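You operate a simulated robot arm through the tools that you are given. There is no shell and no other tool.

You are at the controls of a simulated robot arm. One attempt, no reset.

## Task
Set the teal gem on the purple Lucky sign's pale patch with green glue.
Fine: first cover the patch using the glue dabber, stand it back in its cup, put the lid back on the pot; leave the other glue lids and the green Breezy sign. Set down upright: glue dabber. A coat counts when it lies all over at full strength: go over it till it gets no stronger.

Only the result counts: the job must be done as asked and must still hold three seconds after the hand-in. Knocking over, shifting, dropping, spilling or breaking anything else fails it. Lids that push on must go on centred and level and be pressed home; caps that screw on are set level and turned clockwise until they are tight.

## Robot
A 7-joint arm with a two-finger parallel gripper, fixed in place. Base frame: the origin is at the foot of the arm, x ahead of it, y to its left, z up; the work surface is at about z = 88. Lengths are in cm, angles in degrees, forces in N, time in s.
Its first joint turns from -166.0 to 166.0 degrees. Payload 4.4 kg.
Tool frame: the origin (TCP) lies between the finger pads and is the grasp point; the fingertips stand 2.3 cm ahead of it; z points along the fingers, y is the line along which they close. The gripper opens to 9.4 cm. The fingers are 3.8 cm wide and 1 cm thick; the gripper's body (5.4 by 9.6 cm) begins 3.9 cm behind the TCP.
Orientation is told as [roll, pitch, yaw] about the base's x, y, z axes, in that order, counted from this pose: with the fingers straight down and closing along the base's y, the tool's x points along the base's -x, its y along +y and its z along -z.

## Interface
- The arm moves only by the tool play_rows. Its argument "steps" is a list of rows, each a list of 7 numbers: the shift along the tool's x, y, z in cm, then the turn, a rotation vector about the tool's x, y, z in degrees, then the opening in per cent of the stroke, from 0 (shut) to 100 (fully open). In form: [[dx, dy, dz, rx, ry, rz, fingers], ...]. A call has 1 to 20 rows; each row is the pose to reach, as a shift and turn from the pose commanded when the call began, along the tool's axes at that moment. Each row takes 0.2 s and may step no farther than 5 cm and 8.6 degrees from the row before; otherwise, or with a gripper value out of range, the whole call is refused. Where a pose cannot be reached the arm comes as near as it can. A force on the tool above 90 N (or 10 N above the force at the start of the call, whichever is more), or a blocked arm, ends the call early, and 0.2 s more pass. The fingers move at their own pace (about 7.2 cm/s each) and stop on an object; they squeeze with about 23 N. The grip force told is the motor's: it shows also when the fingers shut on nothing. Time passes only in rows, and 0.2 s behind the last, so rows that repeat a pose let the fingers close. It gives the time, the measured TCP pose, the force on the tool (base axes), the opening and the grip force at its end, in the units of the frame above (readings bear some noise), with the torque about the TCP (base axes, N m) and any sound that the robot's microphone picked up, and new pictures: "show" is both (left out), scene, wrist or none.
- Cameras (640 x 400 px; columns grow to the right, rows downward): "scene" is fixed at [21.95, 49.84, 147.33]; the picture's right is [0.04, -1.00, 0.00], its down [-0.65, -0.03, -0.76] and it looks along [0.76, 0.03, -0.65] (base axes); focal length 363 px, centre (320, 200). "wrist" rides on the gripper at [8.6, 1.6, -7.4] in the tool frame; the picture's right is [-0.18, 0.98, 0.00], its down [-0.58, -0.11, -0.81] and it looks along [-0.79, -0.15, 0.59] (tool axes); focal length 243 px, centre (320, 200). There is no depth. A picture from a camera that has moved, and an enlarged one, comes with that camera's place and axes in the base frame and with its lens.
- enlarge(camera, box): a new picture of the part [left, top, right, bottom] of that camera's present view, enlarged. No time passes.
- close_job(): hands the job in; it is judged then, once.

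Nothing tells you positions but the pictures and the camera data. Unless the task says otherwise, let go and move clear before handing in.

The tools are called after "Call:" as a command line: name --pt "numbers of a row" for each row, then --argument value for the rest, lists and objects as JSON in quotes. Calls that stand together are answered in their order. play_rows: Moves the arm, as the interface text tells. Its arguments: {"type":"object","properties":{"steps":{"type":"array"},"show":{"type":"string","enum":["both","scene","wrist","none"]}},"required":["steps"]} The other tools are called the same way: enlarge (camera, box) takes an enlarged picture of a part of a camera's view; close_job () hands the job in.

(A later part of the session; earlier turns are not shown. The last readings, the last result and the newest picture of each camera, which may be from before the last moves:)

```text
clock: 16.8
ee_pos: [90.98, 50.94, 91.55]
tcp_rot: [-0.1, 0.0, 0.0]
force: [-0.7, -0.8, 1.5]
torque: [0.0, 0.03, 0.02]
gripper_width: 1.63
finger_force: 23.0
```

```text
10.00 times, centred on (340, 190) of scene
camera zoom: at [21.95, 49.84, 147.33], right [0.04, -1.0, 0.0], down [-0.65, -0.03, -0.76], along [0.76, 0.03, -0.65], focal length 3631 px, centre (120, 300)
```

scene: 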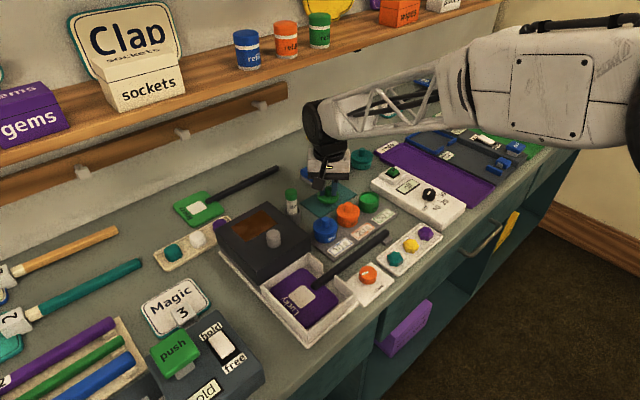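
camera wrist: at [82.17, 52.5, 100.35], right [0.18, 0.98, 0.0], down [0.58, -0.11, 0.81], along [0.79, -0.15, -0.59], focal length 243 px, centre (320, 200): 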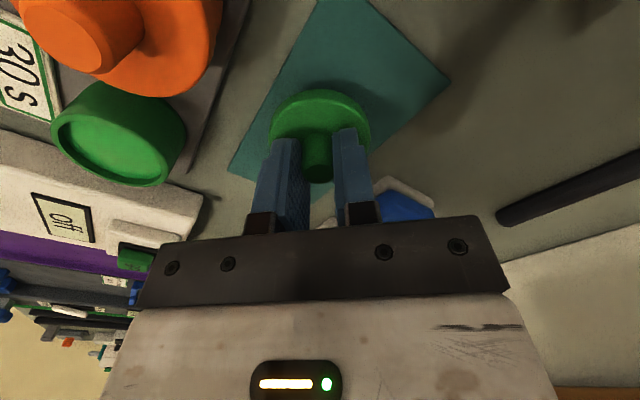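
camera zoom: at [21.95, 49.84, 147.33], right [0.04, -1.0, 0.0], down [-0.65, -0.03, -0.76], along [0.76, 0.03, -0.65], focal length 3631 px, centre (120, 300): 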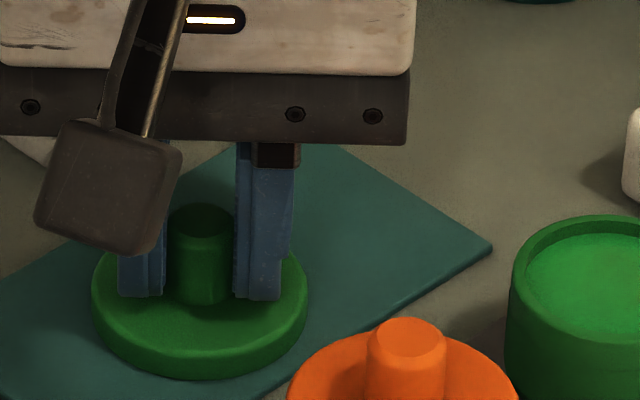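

Call:
play_rows --pt "0 0 0.1 0 0 0 0" --pt "0 0 0.2 0 0 0 0" --pt "0 0 0.3 0 0 0 0" --pt "0 0 0.3 0 0 0 0" --show "none"

Call:
enlarge --camera "scene" --box '[315, 170, 365, 210]'

```text
clock: 17.8
ee_pos: [90.82, 50.96, 91.47]
tcp_rot: [0.1, -0.2, 0.0]
force: [-1.3, -3.2, 28.0]
torque: [-0.09, 0.11, -0.01]
gripper_width: 1.68
finger_force: 23.1
```

```text
10.00 times, centred on (340, 190) of scene
camera zoom: at [21.95, 49.84, 147.33], right [0.04, -1.0, 0.0], down [-0.65, -0.03, -0.76], along [0.76, 0.03, -0.65], focal length 3631 px, centre (120, 300)
```

zoom: 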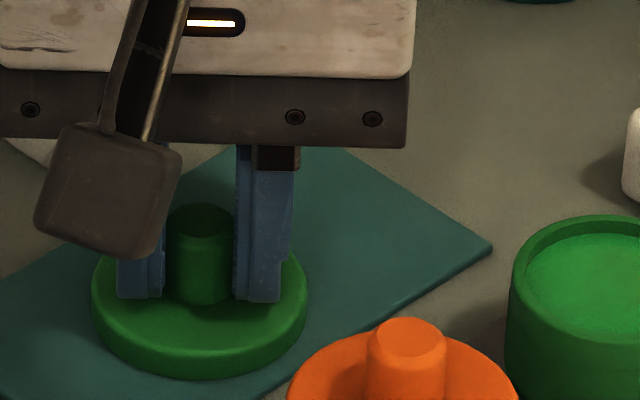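

The lid rests on the mat (28 N contact). I'll release it, go up and hover over the dabber.

Call:
play_rows --pt "0 0 -0.15 0 0 0 0" --pt "0 0 -0.15 0 0 0 20" --pt "0 0 -0.15 0 0 0 45" --pt "0 0 -0.15 0 0 0 45" --pt "0 0 -3 0 0 0 45" --pt "0 0 -7 0 0 0 45" --pt "0 0 -11 0 0 0 45" --pt "3 3 -11.5 0 0 0 45" --pt "6 6 -11.5 0 0 0 45" --pt "7.5 7.9 -11.5 0 0 0 45" --pt "7.5 7.9 -11.5 0 0 0 45"

Call:
enlarge --camera "wrist" --box '[240, 40, 400, 160]'

Call:
enlarge --camera "scene" --box '[260, 130, 400, 230]'

```text
clock: 20.2
ee_pos: [83.51, 58.9, 102.76]
tcp_rot: [0.1, 0.0, 0.1]
force: [0.2, -0.2, 0.2]
torque: [0.0, -0.01, 0.02]
gripper_width: 4.23
finger_force: 0.0
camera wrist: at [74.74, 60.43, 110.19], right [0.18, 0.98, 0.0], down [0.58, -0.11, 0.81], along [0.79, -0.15, -0.59], focal length 243 px, centre (320, 200)
```

scene: 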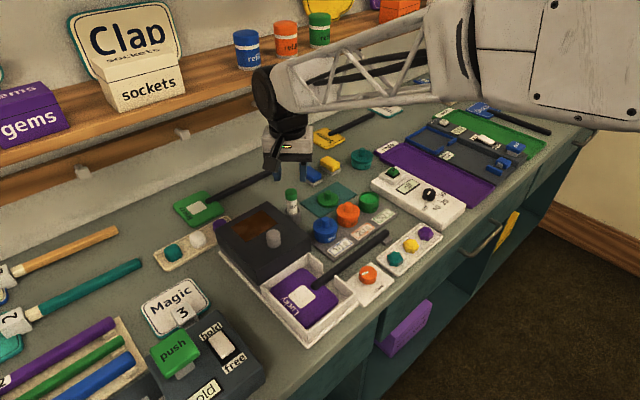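
wrist: 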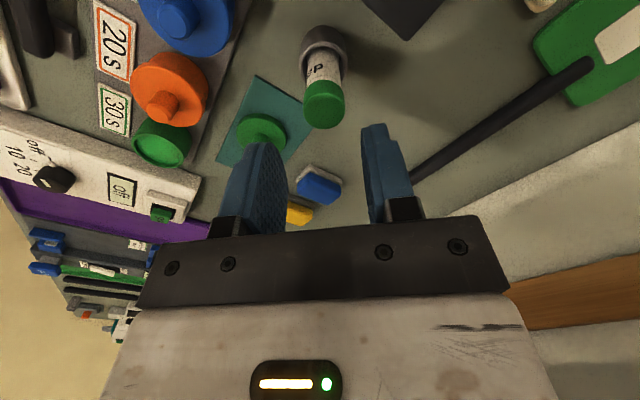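

```text
3.33 times, centred on (320, 100) of wrist
camera zoom: at [74.74, 60.43, 110.19], right [0.18, 0.98, 0.0], down [0.58, -0.11, 0.81], along [0.79, -0.15, -0.59], focal length 809 px, centre (320, 533)
```

zoom: 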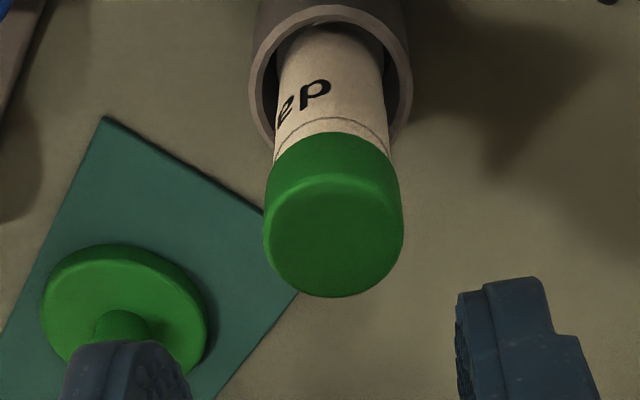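

```text
4.00 times, centred on (330, 180) of scene
camera zoom: at [21.95, 49.84, 147.33], right [0.04, -1.0, 0.0], down [-0.65, -0.03, -0.76], along [0.76, 0.03, -0.65], focal length 1452 px, centre (280, 280)
```

zoom: 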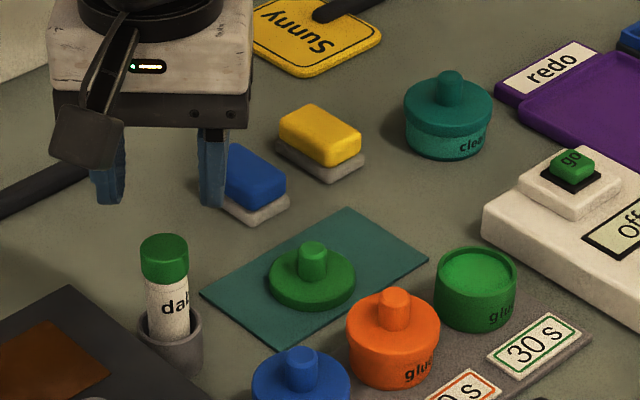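

The dabber is nearly centred, needing about +0.15 cm in y. I'll descend around it and close, with the fingertips above the cup rim.

Call:
play_rows --pt "0 0.15 3.5 0 0 0 45" --pt "0 0.15 6.5 0 0 0 45" --pt "0 0.15 8.1 0 0 0 45" --pt "0 0.15 8.1 0 0 0 45"

Call:
enlarge --camera "scene" --box '[260, 160, 330, 230]'

Call:
enlarge --camera "wrist" --box '[240, 60, 400, 220]'

```text
clock: 21.2
ee_pos: [83.35, 59.07, 94.65]
tcp_rot: [0.0, 0.0, 0.1]
force: [-0.6, -0.1, -0.9]
torque: [-0.03, 0.02, 0.0]
gripper_width: 4.2
finger_force: 0.1
camera wrist: at [74.7, 60.66, 102.13], right [0.18, 0.98, 0.0], down [0.58, -0.11, 0.81], along [0.79, -0.15, -0.59], focal length 243 px, centre (320, 200)
```

scene: 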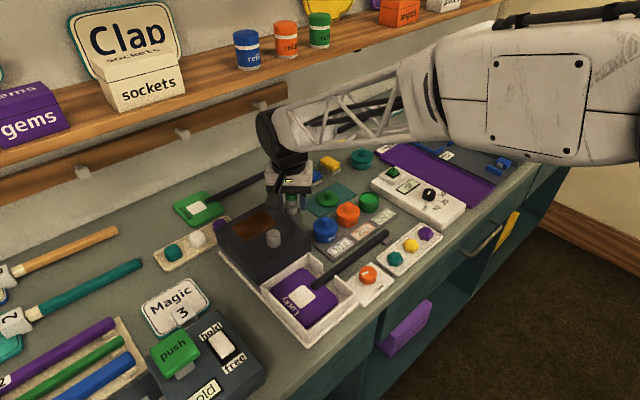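
wrist: 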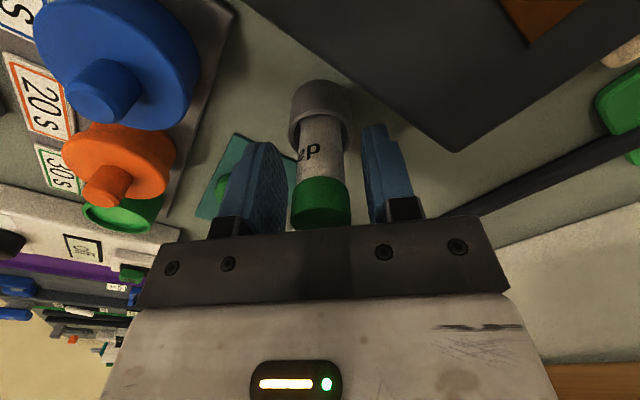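

```text
5.71 times, centred on (295, 195) of scene
camera zoom: at [21.95, 49.84, 147.33], right [0.04, -1.0, 0.0], down [-0.65, -0.03, -0.76], along [0.76, 0.03, -0.65], focal length 2075 px, centre (463, 229)
```

zoom: 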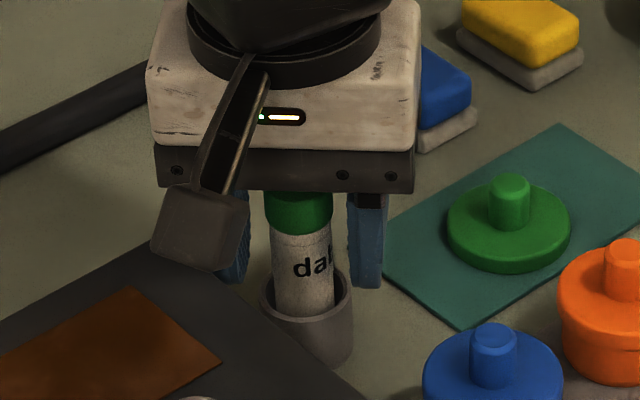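

```text
2.50 times, centred on (320, 140) of wrist
camera zoom: at [74.7, 60.66, 102.13], right [0.18, 0.98, 0.0], down [0.58, -0.11, 0.81], along [0.79, -0.15, -0.59], focal length 606 px, centre (320, 350)
```

zoom: 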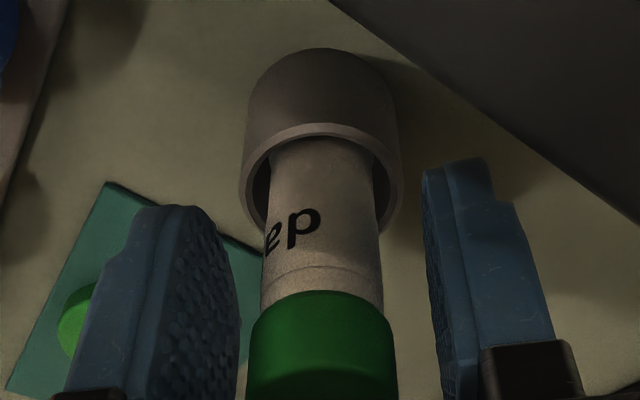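

The fingers straddle the dabber cleanly. I'll close and lift it out of the cup.

Call:
play_rows --pt "0 0 0 0 0 0 15" --pt "0 0 0 0 0 0 0" --pt "0 0 0 0 0 0 0" --pt "0 0 0 0 0 0 0" --pt "0 0 -1 0 0 0 0" --pt "0 0 -3 0 0 0 0" --pt "0 0 -6 0 0 0 0" --pt "0 0 -9 0 0 0 0" --pt "0 0 -9 0 0 0 0"

Call:
enlarge --camera "scene" --box '[250, 120, 340, 230]'

Call:
enlarge --camera "wrist" --box '[240, 40, 400, 220]'

```text
clock: 23.2
ee_pos: [83.36, 58.96, 103.74]
tcp_rot: [0.1, 0.1, 0.0]
force: [0.5, -0.4, 0.5]
torque: [0.0, 0.01, -0.04]
gripper_width: 2.56
finger_force: 23.1
camera wrist: at [74.64, 60.61, 111.24], right [0.18, 0.98, 0.0], down [0.58, -0.11, 0.81], along [0.79, -0.15, -0.59], focal length 243 px, centre (320, 200)
```

scene: 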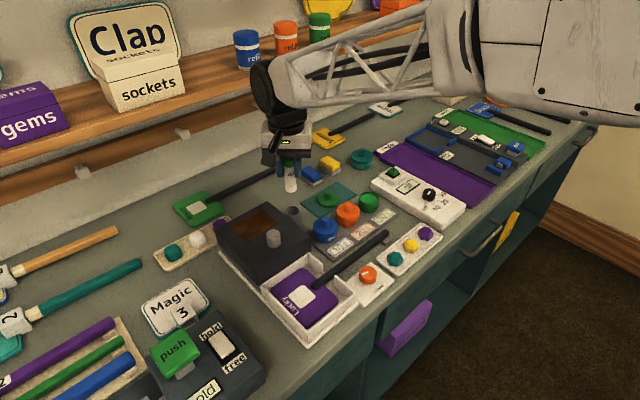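
wrist: 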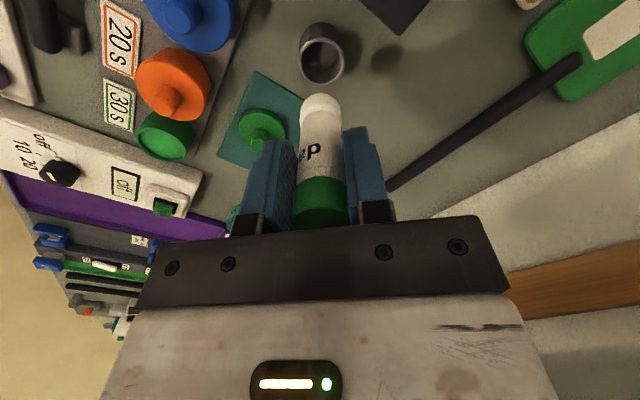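

```text
3.64 times, centred on (295, 175) of scene
camera zoom: at [21.95, 49.84, 147.33], right [0.04, -1.0, 0.0], down [-0.65, -0.03, -0.76], along [0.76, 0.03, -0.65], focal length 1320 px, centre (411, 291)
```

zoom: 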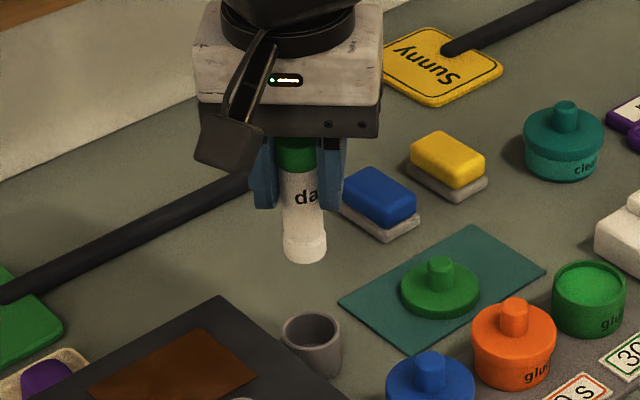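

```text
2.22 times, centred on (320, 130) of wrist
camera zoom: at [74.64, 60.61, 111.24], right [0.18, 0.98, 0.0], down [0.58, -0.11, 0.81], along [0.79, -0.15, -0.59], focal length 539 px, centre (320, 356)
```

zoom: 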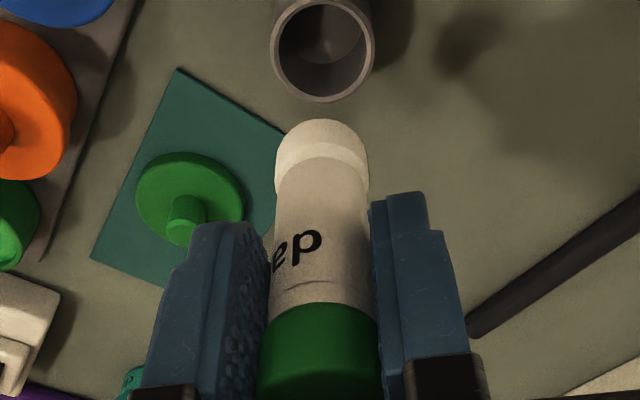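

The dabber's foam tip is at the bottom, about 6.25 cm below the TCP. I'll carry it over the open green pot.

Call:
play_rows --pt "-1.2 -4.2 0 0 0 0 0" --pt "-2.4 -8.4 0 0 0 0 0" --pt "-3.6 -12.6 0 0 0 0 0" --pt "-4.8 -16.5 1 0 0 0 0" --pt "-5.45 -18 2 0 0 0 0" --pt "-5.45 -18 2.5 0 0 0 0" --pt "-5.45 -18 2.5 0 0 0 0"

Call:
enlarge --camera "wrist" --box '[240, 20, 400, 200]'

Call:
enlarge --camera "scene" --box '[330, 140, 410, 220]'

```text
clock: 24.8
ee_pos: [88.79, 40.94, 101.38]
tcp_rot: [0.0, -0.1, 0.0]
force: [1.2, -0.6, -0.9]
torque: [0.02, -0.01, -0.01]
gripper_width: 2.54
finger_force: 23.2
camera wrist: at [80.09, 42.58, 108.78], right [0.18, 0.98, 0.0], down [0.58, -0.11, 0.81], along [0.79, -0.15, -0.59], focal length 243 px, centre (320, 200)
```

scene: 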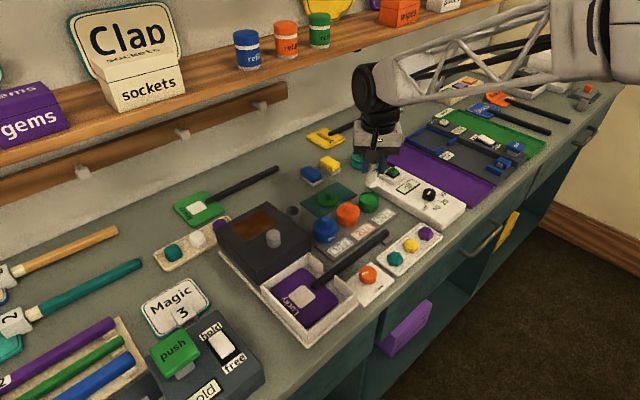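
wrist: 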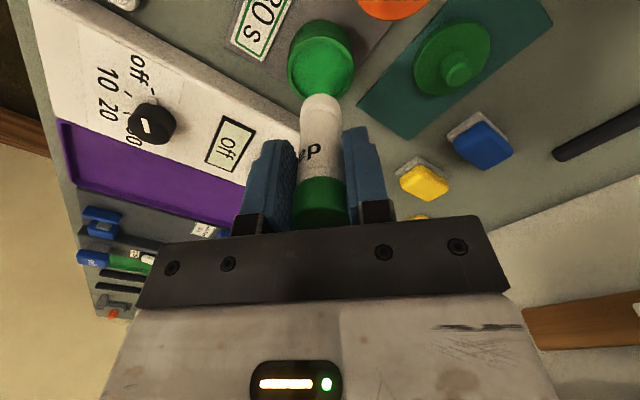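

```text
2.22 times, centred on (320, 110) of wrist
camera zoom: at [80.09, 42.58, 108.78], right [0.18, 0.98, 0.0], down [0.58, -0.11, 0.81], along [0.79, -0.15, -0.59], focal length 539 px, centre (320, 400)
```

zoom: 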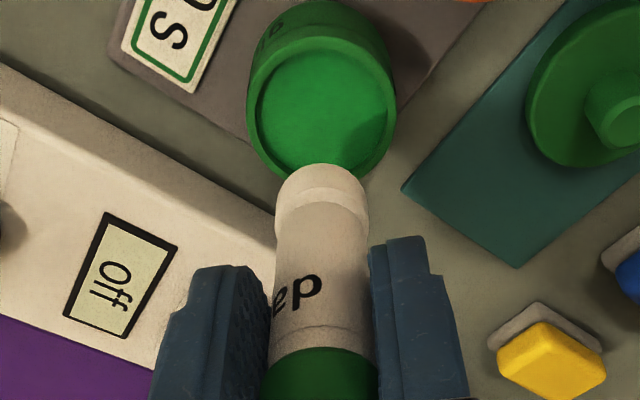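

```text
5.00 times, centred on (370, 180) of scene
camera zoom: at [21.95, 49.84, 147.33], right [0.04, -1.0, 0.0], down [-0.65, -0.03, -0.76], along [0.76, 0.03, -0.65], focal length 1815 px, centre (70, 300)
```

zoom: 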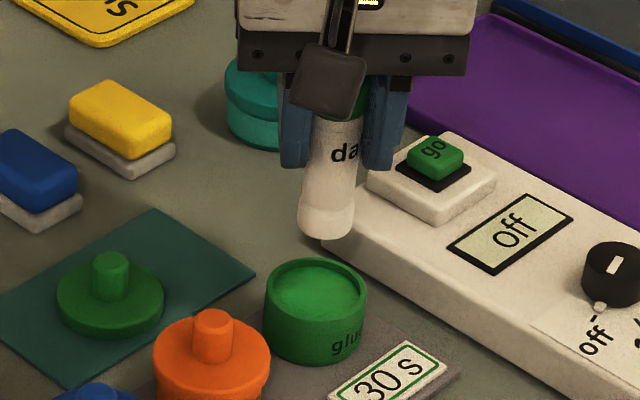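

Aligned. I'll lower the tip into the glue gently.

Call:
play_rows --pt "0.15 0.05 2 0 0 0 0" --pt "0.15 0.05 3.3 0 0 0 0" --pt "0.15 0.05 4 0 0 0 0" --pt "0.15 0.05 4.5 0 0 0 0" --pt "0.15 0.05 4.5 0 0 0 0"

Call:
enlarge --camera "wrist" --box '[240, 20, 400, 200]'

Call:
enlarge --camera "scene" --box '[330, 160, 410, 220]'

```text
clock: 26.0
ee_pos: [88.79, 41.1, 96.9]
tcp_rot: [-0.1, -0.1, 0.0]
force: [1.1, -0.8, 22.9]
torque: [-0.02, -0.17, 0.02]
gripper_width: 2.56
finger_force: 22.5
camera wrist: at [79.99, 42.66, 104.29], right [0.18, 0.98, 0.0], down [0.58, -0.11, 0.81], along [0.79, -0.15, -0.59], focal length 243 px, centre (320, 200)
```

scene: 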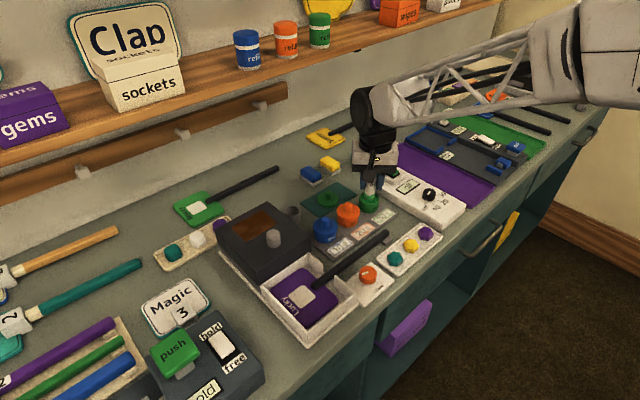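
wrist: 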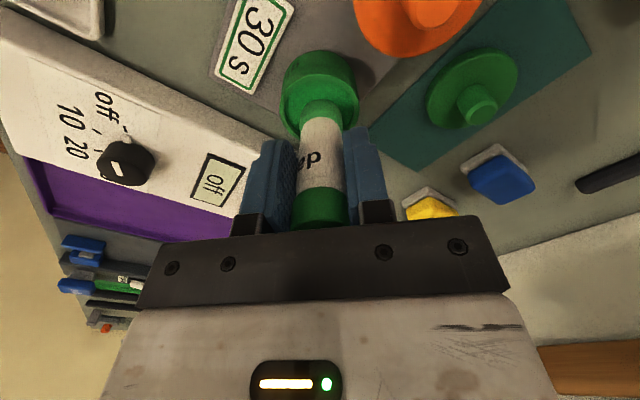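

```text
2.22 times, centred on (320, 110) of wrist
camera zoom: at [79.99, 42.66, 104.29], right [0.18, 0.98, 0.0], down [0.58, -0.11, 0.81], along [0.79, -0.15, -0.59], focal length 539 px, centre (320, 400)
```

zoom: 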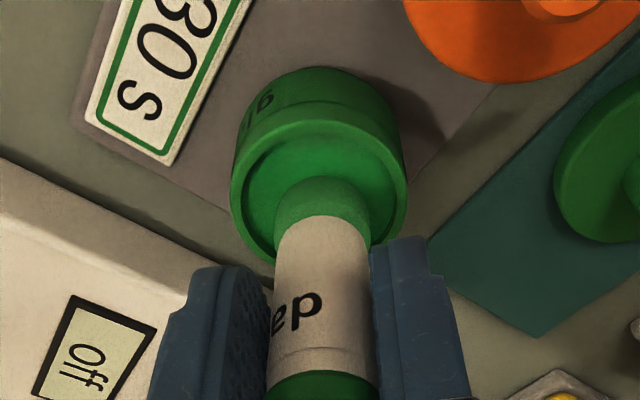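

```text
6.67 times, centred on (370, 190) of scene
camera zoom: at [21.95, 49.84, 147.33], right [0.04, -1.0, 0.0], down [-0.65, -0.03, -0.76], along [0.76, 0.03, -0.65], focal length 2420 px, centre (-13, 267)
```

zoom: 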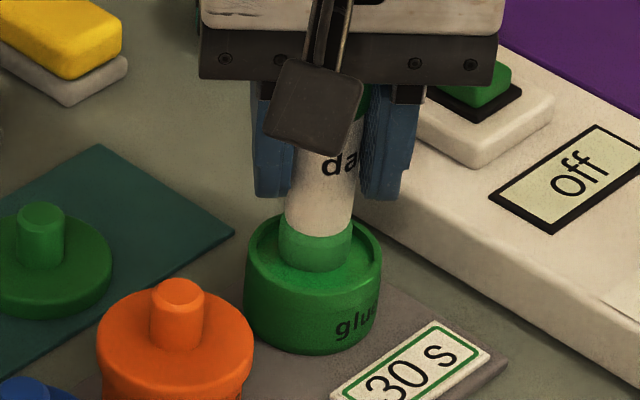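

The tip touched the glue and turned green. Now I'll lift and carry it to hover over the Lucky patch.

Call:
play_rows --pt "0 0 -2 0 0 0 0" --pt "0 0 -5 0 0 0 0" --pt "1.5 0.8 -8 0 0 0 0" --pt "5.5 2.7 -8 0 0 0 0" --pt "9.7 4.8 -8 0 0 0 0" --pt "13.9 6.9 -8 0 0 0 0" --pt "18.1 9 -8 0 0 0 0" --pt "22.3 11.1 -8 0 0 0 0" --pt "26 13 -7 0 0 0 0" --pt "27.65 13.8 -5 0 0 0 0" --pt "27.65 13.8 -4 0 0 0 0" --pt "27.65 13.8 -4 0 0 0 0"

Call:
enlarge --camera "wrist" --box '[240, 0, 400, 160]'

Call:
enlarge --camera "scene" --box '[250, 220, 360, 330]'

```text
clock: 28.6
ee_pos: [61.22, 54.99, 100.67]
tcp_rot: [0.0, 0.0, 0.0]
force: [0.9, 0.4, 0.1]
torque: [0.01, -0.01, 0.0]
gripper_width: 2.54
finger_force: 23.2
camera wrist: at [52.42, 56.46, 108.14], right [0.18, 0.98, 0.0], down [0.58, -0.11, 0.81], along [0.79, -0.15, -0.59], focal length 243 px, centre (320, 200)
```

scene: 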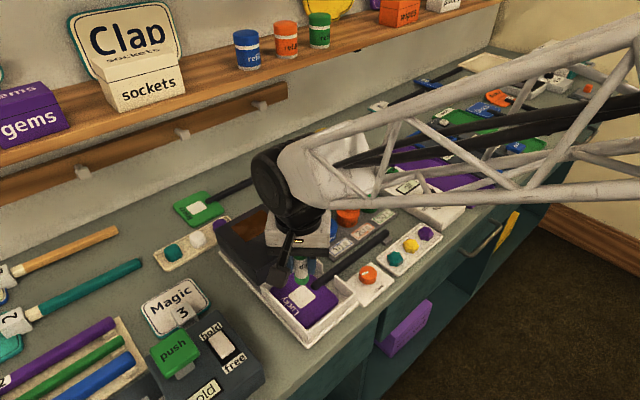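
wrist: 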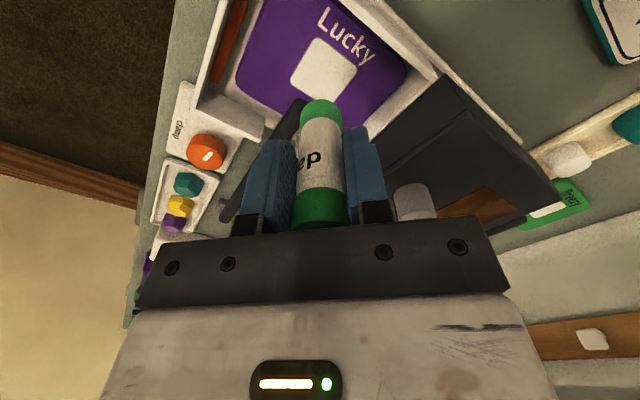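

```text
2.50 times, centred on (320, 80) of wrist
camera zoom: at [52.42, 56.46, 108.14], right [0.18, 0.98, 0.0], down [0.58, -0.11, 0.81], along [0.79, -0.15, -0.59], focal length 606 px, centre (320, 500)
```

zoom: 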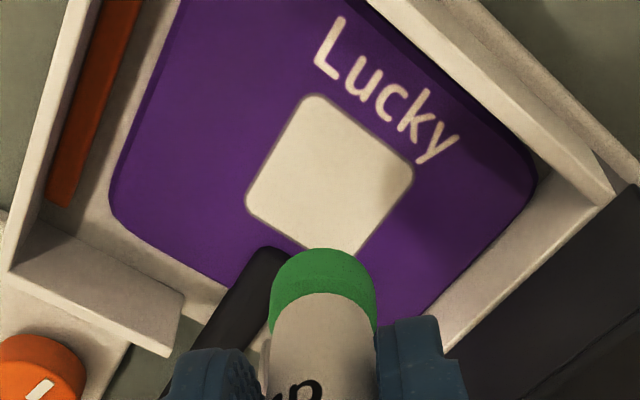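

```text
3.64 times, centred on (305, 275) of scene
camera zoom: at [21.95, 49.84, 147.33], right [0.04, -1.0, 0.0], down [-0.65, -0.03, -0.76], along [0.76, 0.03, -0.65], focal length 1320 px, centre (374, -73)
```

zoom: 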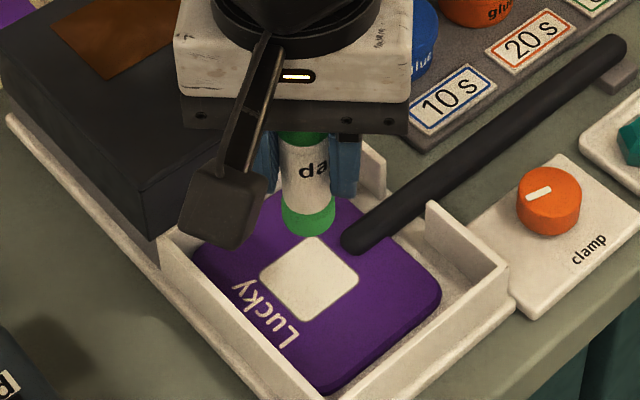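

The patch centre comes out at about (61.1, 55.05), almost directly below. I'll lower for a first test dab at the centre.

Call:
play_rows --pt "0.1 0.05 2 0 0 0 0" --pt "0.1 0.05 3.2 0 0 0 0" --pt "0.1 0.05 3.6 0 0 0 0" --pt "0.1 0.05 3.9 0 0 0 0" --pt "0.1 0.05 3.9 0 0 0 0"

Call:
enlarge --camera "scene" --box '[270, 250, 340, 320]'

```text
clock: 29.8
ee_pos: [60.95, 54.86, 96.78]
tcp_rot: [0.0, 0.0, -0.1]
force: [0.1, -0.2, -0.8]
torque: [0.03, 0.03, 0.0]
gripper_width: 2.52
finger_force: 23.1
camera wrist: at [52.25, 56.46, 104.22], right [0.18, 0.98, 0.0], down [0.58, -0.11, 0.81], along [0.79, -0.15, -0.59], focal length 243 px, centre (320, 200)
```

scene: 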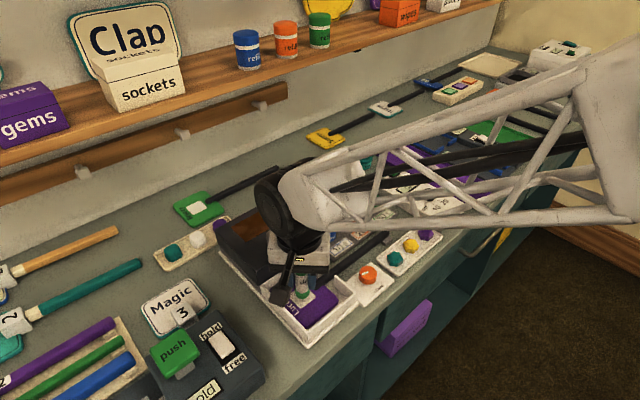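
wrist: 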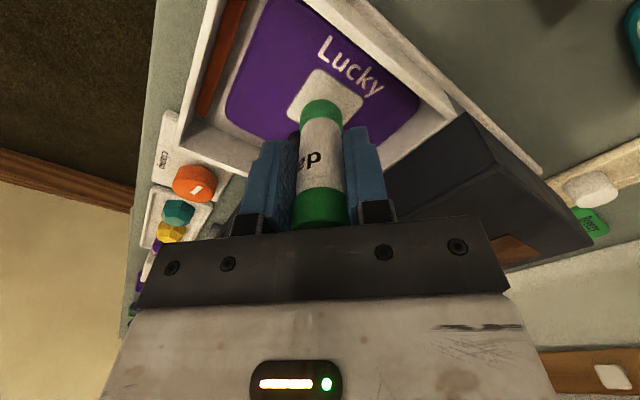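

```text
5.71 times, centred on (305, 285) of scene
camera zoom: at [21.95, 49.84, 147.33], right [0.04, -1.0, 0.0], down [-0.65, -0.03, -0.76], along [0.76, 0.03, -0.65], focal length 2075 px, centre (406, -286)
```

zoom: 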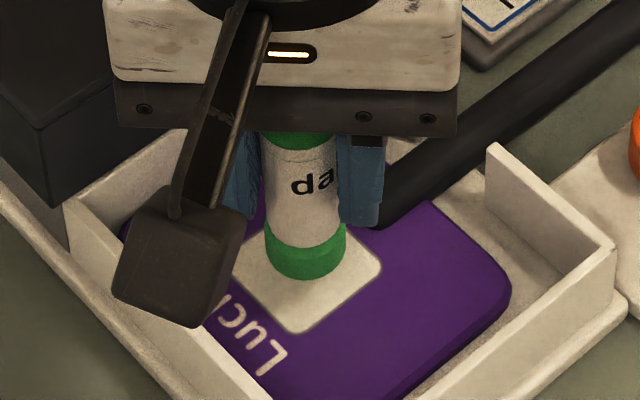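

No contact yet, so I'll lower slowly in small increments until the force rises.

Call:
play_rows --pt "0 0 0.2 0 0 0 0" --pt "0 0 0.4 0 0 0 0" --pt "0 0 0.5 0 0 0 0" --pt "0 0 0.5 0 0 0 0" --show "none"

Call:
enlarge --camera "scene" --box '[270, 250, 340, 320]'

```text
clock: 30.8
ee_pos: [61.01, 54.96, 96.31]
tcp_rot: [0.0, 0.0, -0.1]
force: [-0.1, -0.5, 0.4]
torque: [0.0, 0.01, 0.03]
gripper_width: 2.55
finger_force: 22.5
```

```text
5.71 times, centred on (305, 285) of scene
camera zoom: at [21.95, 49.84, 147.33], right [0.04, -1.0, 0.0], down [-0.65, -0.03, -0.76], along [0.76, 0.03, -0.65], focal length 2075 px, centre (406, -286)
```

zoom: 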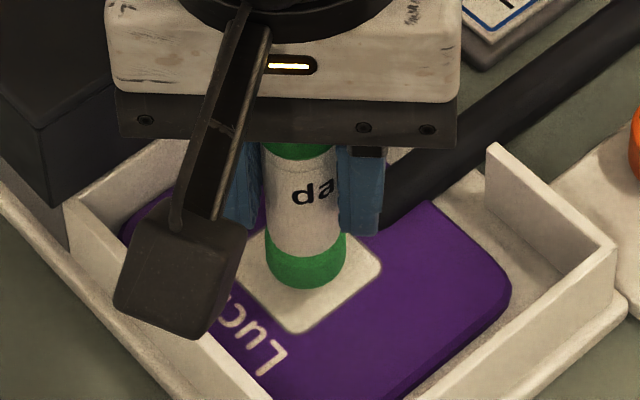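

Call:
play_rows --pt "0 0 0.15 0 0 0 0" --pt "0 0 0.3 0 0 0 0" --pt "0 0 0.4 0 0 0 0" --pt "0 0 0.4 0 0 0 0" --show "none"

Call:
enlarge --camera "scene" --box '[270, 250, 340, 320]'

```text
clock: 31.8
ee_pos: [60.92, 54.92, 95.88]
tcp_rot: [0.0, 0.0, 0.0]
force: [0.7, -0.1, 0.4]
torque: [0.0, -0.01, 0.02]
gripper_width: 2.53
finger_force: 23.3
```

```text
5.71 times, centred on (305, 285) of scene
camera zoom: at [21.95, 49.84, 147.33], right [0.04, -1.0, 0.0], down [-0.65, -0.03, -0.76], along [0.76, 0.03, -0.65], focal length 2075 px, centre (406, -286)
```

zoom: 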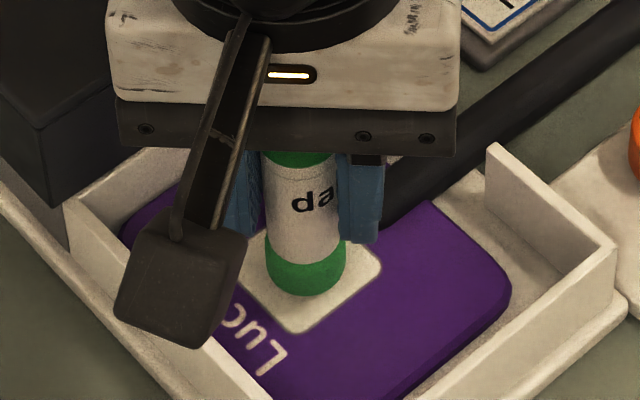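

Call:
play_rows --pt "0 0 0.1 0 0 0 0" --pt "0 0 0.2 0 0 0 0" --pt "0 0 0.3 0 0 0 0" --pt "0 0 0.3 0 0 0 0" --show "none"

Call:
enlarge --camera "scene" --box '[270, 250, 340, 320]'

```text
clock: 32.8
ee_pos: [60.97, 54.92, 95.62]
tcp_rot: [0.0, 0.0, 0.1]
force: [-1.0, 0.1, -0.3]
torque: [0.0, 0.01, 0.02]
gripper_width: 2.54
finger_force: 23.4
```

```text
5.71 times, centred on (305, 285) of scene
camera zoom: at [21.95, 49.84, 147.33], right [0.04, -1.0, 0.0], down [-0.65, -0.03, -0.76], along [0.76, 0.03, -0.65], focal length 2075 px, centre (406, -286)
```

zoom: 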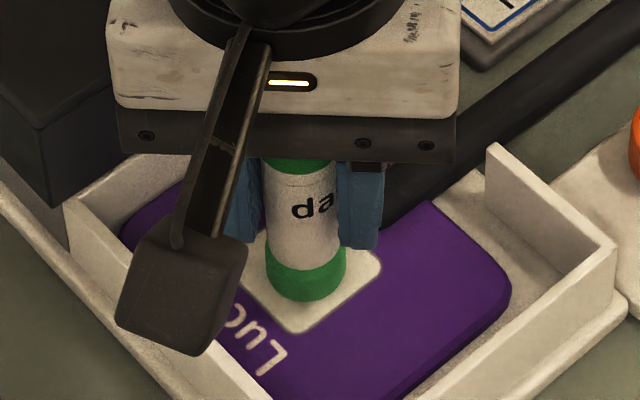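

Call:
play_rows --pt "0 0 0.1 0 0 0 0" --pt "0 0 0.2 0 0 0 0" --pt "0 0 0.3 0 0 0 0" --pt "0 0 0.3 0 0 0 0" --show "wrist"

Call:
enlarge --camera "scene" --box '[270, 250, 340, 320]'

Call:
enlarge --camera "wrist" --box '[260, 40, 400, 160]'

```text
clock: 33.8
ee_pos: [61.02, 54.86, 95.38]
tcp_rot: [0.1, -0.1, 0.0]
force: [0.8, 0.4, 17.1]
torque: [0.0, -0.03, 0.0]
gripper_width: 2.54
finger_force: 23.3
camera wrist: at [52.26, 56.49, 102.88], right [0.18, 0.98, 0.0], down [0.58, -0.11, 0.81], along [0.79, -0.15, -0.59], focal length 243 px, centre (320, 200)
```

wrist: 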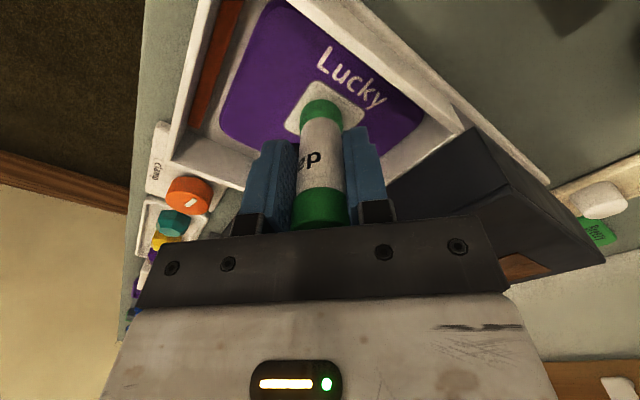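

```text
5.71 times, centred on (305, 285) of scene
camera zoom: at [21.95, 49.84, 147.33], right [0.04, -1.0, 0.0], down [-0.65, -0.03, -0.76], along [0.76, 0.03, -0.65], focal length 2075 px, centre (406, -286)
```

zoom: 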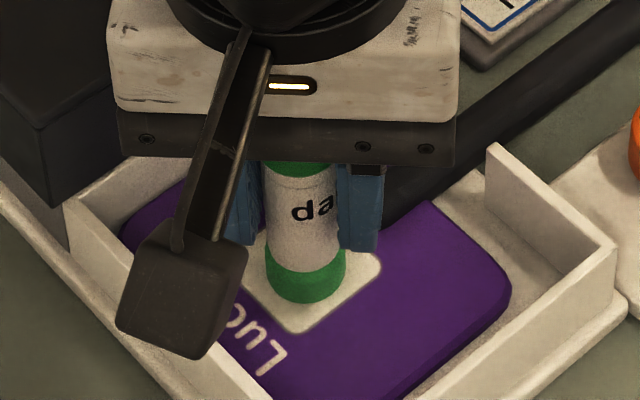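

```text
3.33 times, centred on (330, 100) of wrist
camera zoom: at [52.26, 56.49, 102.88], right [0.18, 0.98, 0.0], down [0.58, -0.11, 0.81], along [0.79, -0.15, -0.59], focal length 809 px, centre (287, 533)
```

zoom: 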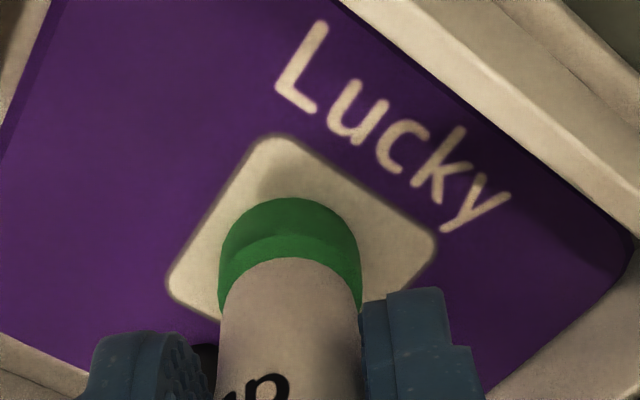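

Contact is at TCP z≈95.4, so the patch surface is lower than assumed, at about 89.2. That puts its true centre at about (61.85, 54.95). I'll dab it in a pattern with vertical presses so the loose sign doesn't shift.

Call:
play_rows --pt "0 0 -0.5 0 0 0 0" --pt "0.57 0.02 -0.5 0 0 0 0" --pt "0.57 0.02 0.02 0 0 0 0" --pt "0.57 0.02 0.02 0 0 0 0" --pt "0.57 0.02 -0.5 0 0 0 0" --pt "-0.17 0.76 -0.5 0 0 0 0" --pt "-0.17 0.76 0.02 0 0 0 0" --pt "-0.17 0.76 0.02 0 0 0 0" --pt "-0.17 0.76 -0.5 0 0 0 0" --pt "-0.915 1.5 -0.5 0 0 0 0" --pt "-0.915 1.5 0.02 0 0 0 0" --pt "-0.915 1.5 0.02 0 0 0 0" --pt "-0.915 1.5 -0.5 0 0 0 0" --pt "-1.62 0.79 -0.5 0 0 0 0" --pt "-1.62 0.79 0.02 0 0 0 0" --pt "-1.62 0.79 0.02 0 0 0 0" --pt "-1.62 0.79 -1.5 0 0 0 0"

Call:
enlarge --camera "scene" --box '[270, 250, 340, 320]'

Call:
enlarge --camera "wrist" --box '[260, 20, 400, 140]'

```text
clock: 37.4
ee_pos: [62.6, 55.68, 96.66]
tcp_rot: [-0.1, 0.0, 0.0]
force: [-0.6, 0.4, -0.5]
torque: [0.04, 0.02, 0.04]
gripper_width: 2.52
finger_force: 22.9
camera wrist: at [53.86, 57.27, 104.17], right [0.18, 0.98, 0.0], down [0.58, -0.11, 0.81], along [0.79, -0.15, -0.59], focal length 243 px, centre (320, 200)
```

scene: 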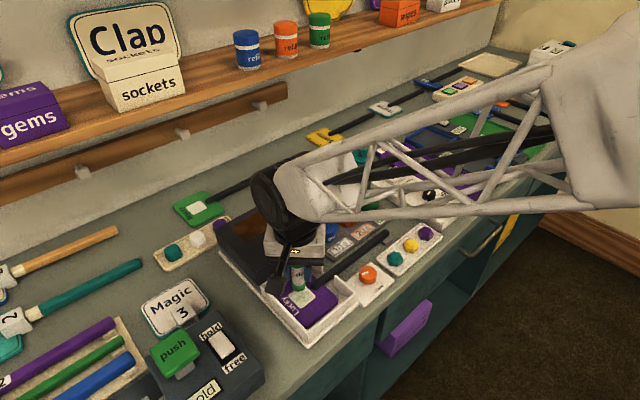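
wrist: 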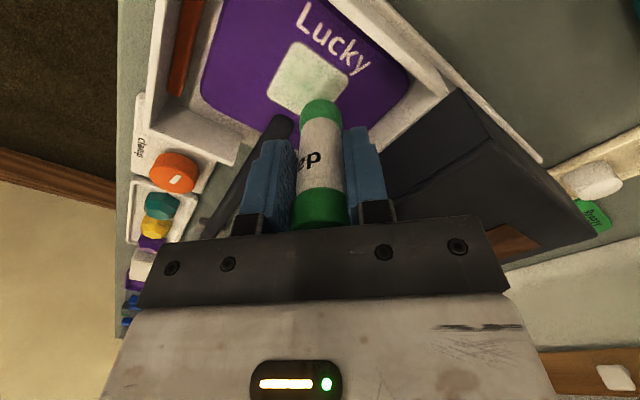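

```text
5.71 times, centred on (305, 285) of scene
camera zoom: at [21.95, 49.84, 147.33], right [0.04, -1.0, 0.0], down [-0.65, -0.03, -0.76], along [0.76, 0.03, -0.65], focal length 2075 px, centre (406, -286)
```

zoom: 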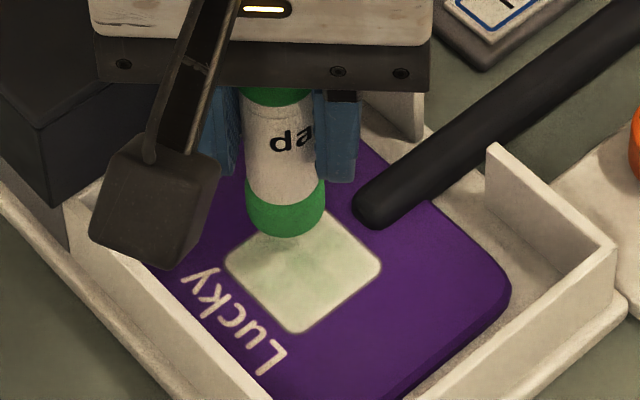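

```text
3.33 times, centred on (330, 80) of wrist
camera zoom: at [53.86, 57.27, 104.17], right [0.18, 0.98, 0.0], down [0.58, -0.11, 0.81], along [0.79, -0.15, -0.59], focal length 809 px, centre (287, 600)
```

zoom: 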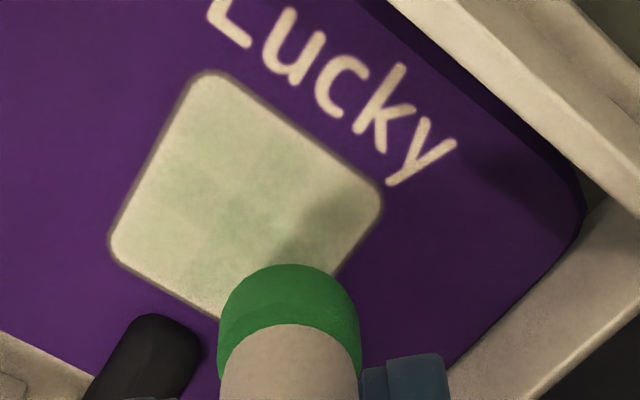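

Each short dab leaves only a faint tint, so the coat builds up with contact. I'll test a longer hold at the centre to see the rate.

Call:
play_rows --pt "0.74 -0.74 0.5 0 0 0 0" --pt "0.74 -0.74 1.3 0 0 0 0" --pt "0.74 -0.74 1.55 0 0 0 0" --pt "0.74 -0.74 1.55 0 0 0 0" --pt "0.74 -0.74 1.55 0 0 0 0" --pt "0.74 -0.74 1.55 0 0 0 0" --pt "0.74 -0.74 1.55 0 0 0 0" --pt "0.74 -0.74 1.55 0 0 0 0" --pt "0.74 -0.74 1.55 0 0 0 0" --pt "0.74 -0.74 1.55 0 0 0 0" --pt "0.74 -0.74 1 0 0 0 0" --pt "-0.8 0.8 0.5 0 0 0 0"

Call:
enlarge --camera "scene" --box '[270, 250, 340, 320]'

Call:
enlarge --camera "wrist" --box '[240, 20, 380, 140]'

```text
clock: 40.0
ee_pos: [63.42, 56.52, 96.32]
tcp_rot: [0.0, 0.0, 0.0]
force: [-0.4, -0.2, -0.1]
torque: [-0.01, 0.02, 0.01]
gripper_width: 2.54
finger_force: 23.2
camera wrist: at [54.66, 58.08, 103.73], right [0.18, 0.98, 0.0], down [0.58, -0.11, 0.81], along [0.79, -0.15, -0.59], focal length 243 px, centre (320, 200)
```

scene: 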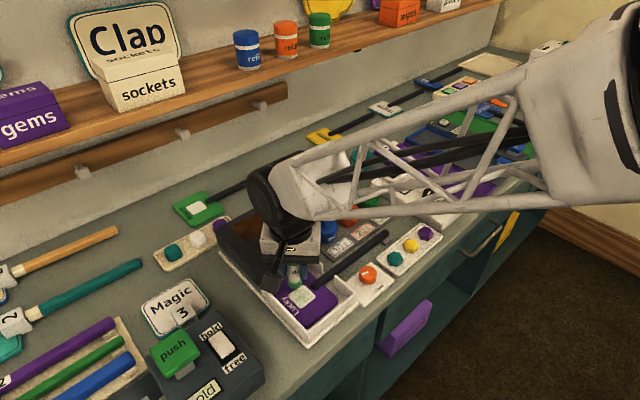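
wrist: 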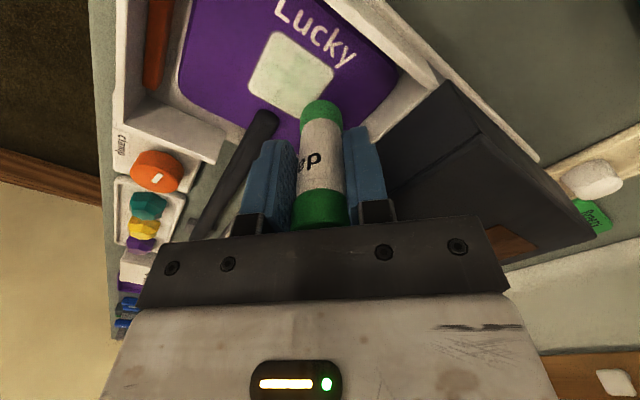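

```text
5.71 times, centred on (305, 285) of scene
camera zoom: at [21.95, 49.84, 147.33], right [0.04, -1.0, 0.0], down [-0.65, -0.03, -0.76], along [0.76, 0.03, -0.65], focal length 2075 px, centre (406, -286)
```

zoom: 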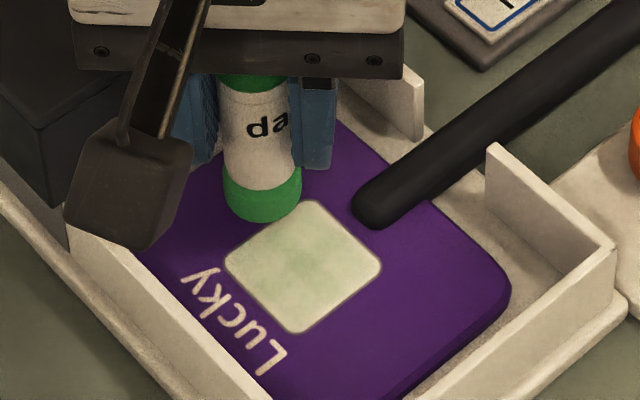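

```text
3.33 times, centred on (310, 80) of wrist
camera zoom: at [54.66, 58.08, 103.73], right [0.18, 0.98, 0.0], down [0.58, -0.11, 0.81], along [0.79, -0.15, -0.59], focal length 809 px, centre (353, 600)
```

zoom: 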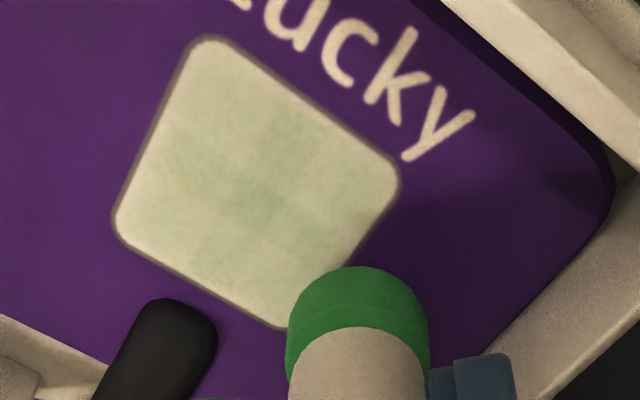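

Holding still doesn't strengthen it much, so dabs or strokes are what count. I'll try light rubbing strokes across the middle and check that the sign stays put.

Call:
play_rows --pt "0.86 -0.86 0.5 0 0 0 0" --pt "0.86 -0.86 0.95 0 0 0 0" --pt "1.2 -1.2 0.95 0 0 0 0" --pt "1.57 -1.57 0.95 0 0 0 0" --pt "1.9 -1.9 0.95 0 0 0 0" --pt "2.28 -2.28 0.95 0 0 0 0" --pt "1.9 -1.9 0.95 0 0 0 0" --pt "1.57 -1.57 0.95 0 0 0 0" --pt "1.2 -1.2 0.95 0 0 0 0" --pt "0.86 -0.86 0.95 0 0 0 0" --pt "0.86 -0.86 0.4 0 0 0 0" --pt "0 0 0 0 0 0 0"

Call:
enlarge --camera "scene" --box '[270, 250, 340, 320]'

Call:
enlarge --camera "wrist" --box '[240, 20, 380, 140]'

```text
clock: 42.6
ee_pos: [63.42, 56.5, 96.2]
tcp_rot: [0.1, -0.1, 0.1]
force: [0.1, 0.5, 0.5]
torque: [0.0, -0.01, -0.01]
gripper_width: 2.52
finger_force: 23.3
camera wrist: at [54.7, 58.07, 103.71], right [0.18, 0.98, 0.0], down [0.58, -0.11, 0.81], along [0.79, -0.15, -0.59], focal length 243 px, centre (320, 200)
```

scene: 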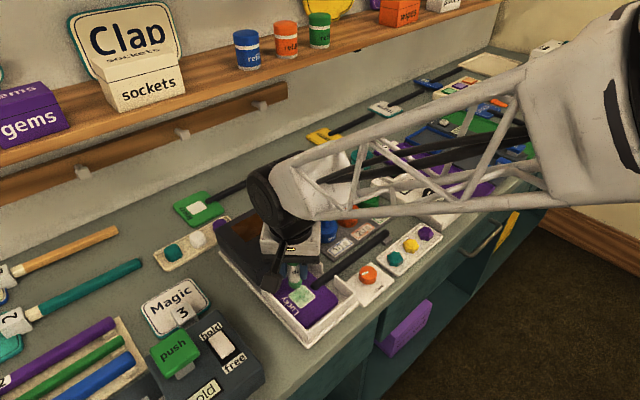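
wrist: 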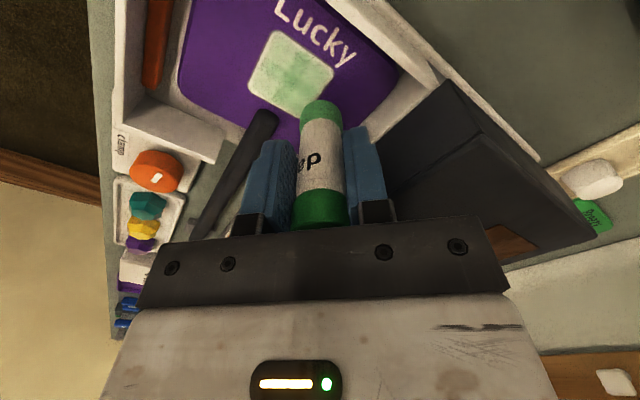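

```text
5.71 times, centred on (305, 285) of scene
camera zoom: at [21.95, 49.84, 147.33], right [0.04, -1.0, 0.0], down [-0.65, -0.03, -0.76], along [0.76, 0.03, -0.65], focal length 2075 px, centre (406, -286)
```

zoom: 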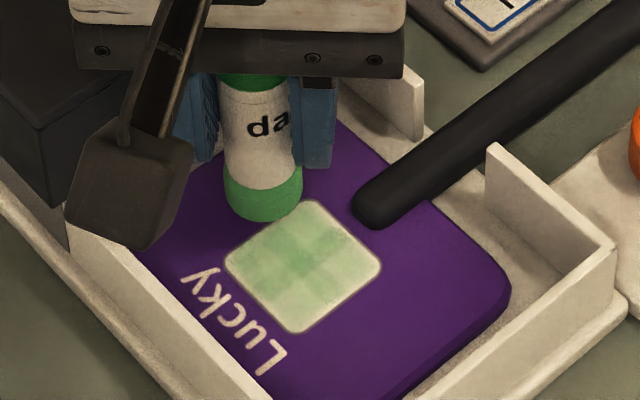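

```text
3.33 times, centred on (310, 80) of wrist
camera zoom: at [54.7, 58.07, 103.71], right [0.18, 0.98, 0.0], down [0.58, -0.11, 0.81], along [0.79, -0.15, -0.59], focal length 809 px, centre (353, 600)
```

zoom: 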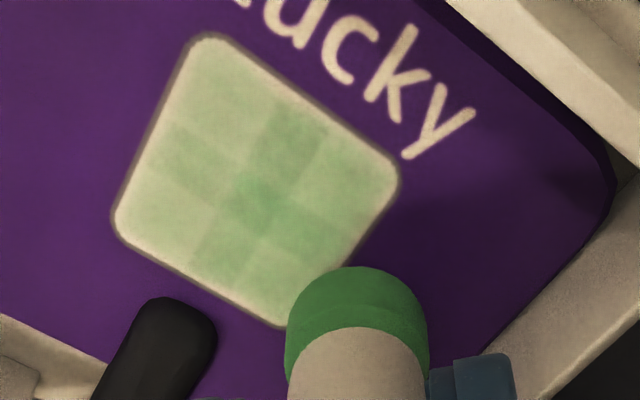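

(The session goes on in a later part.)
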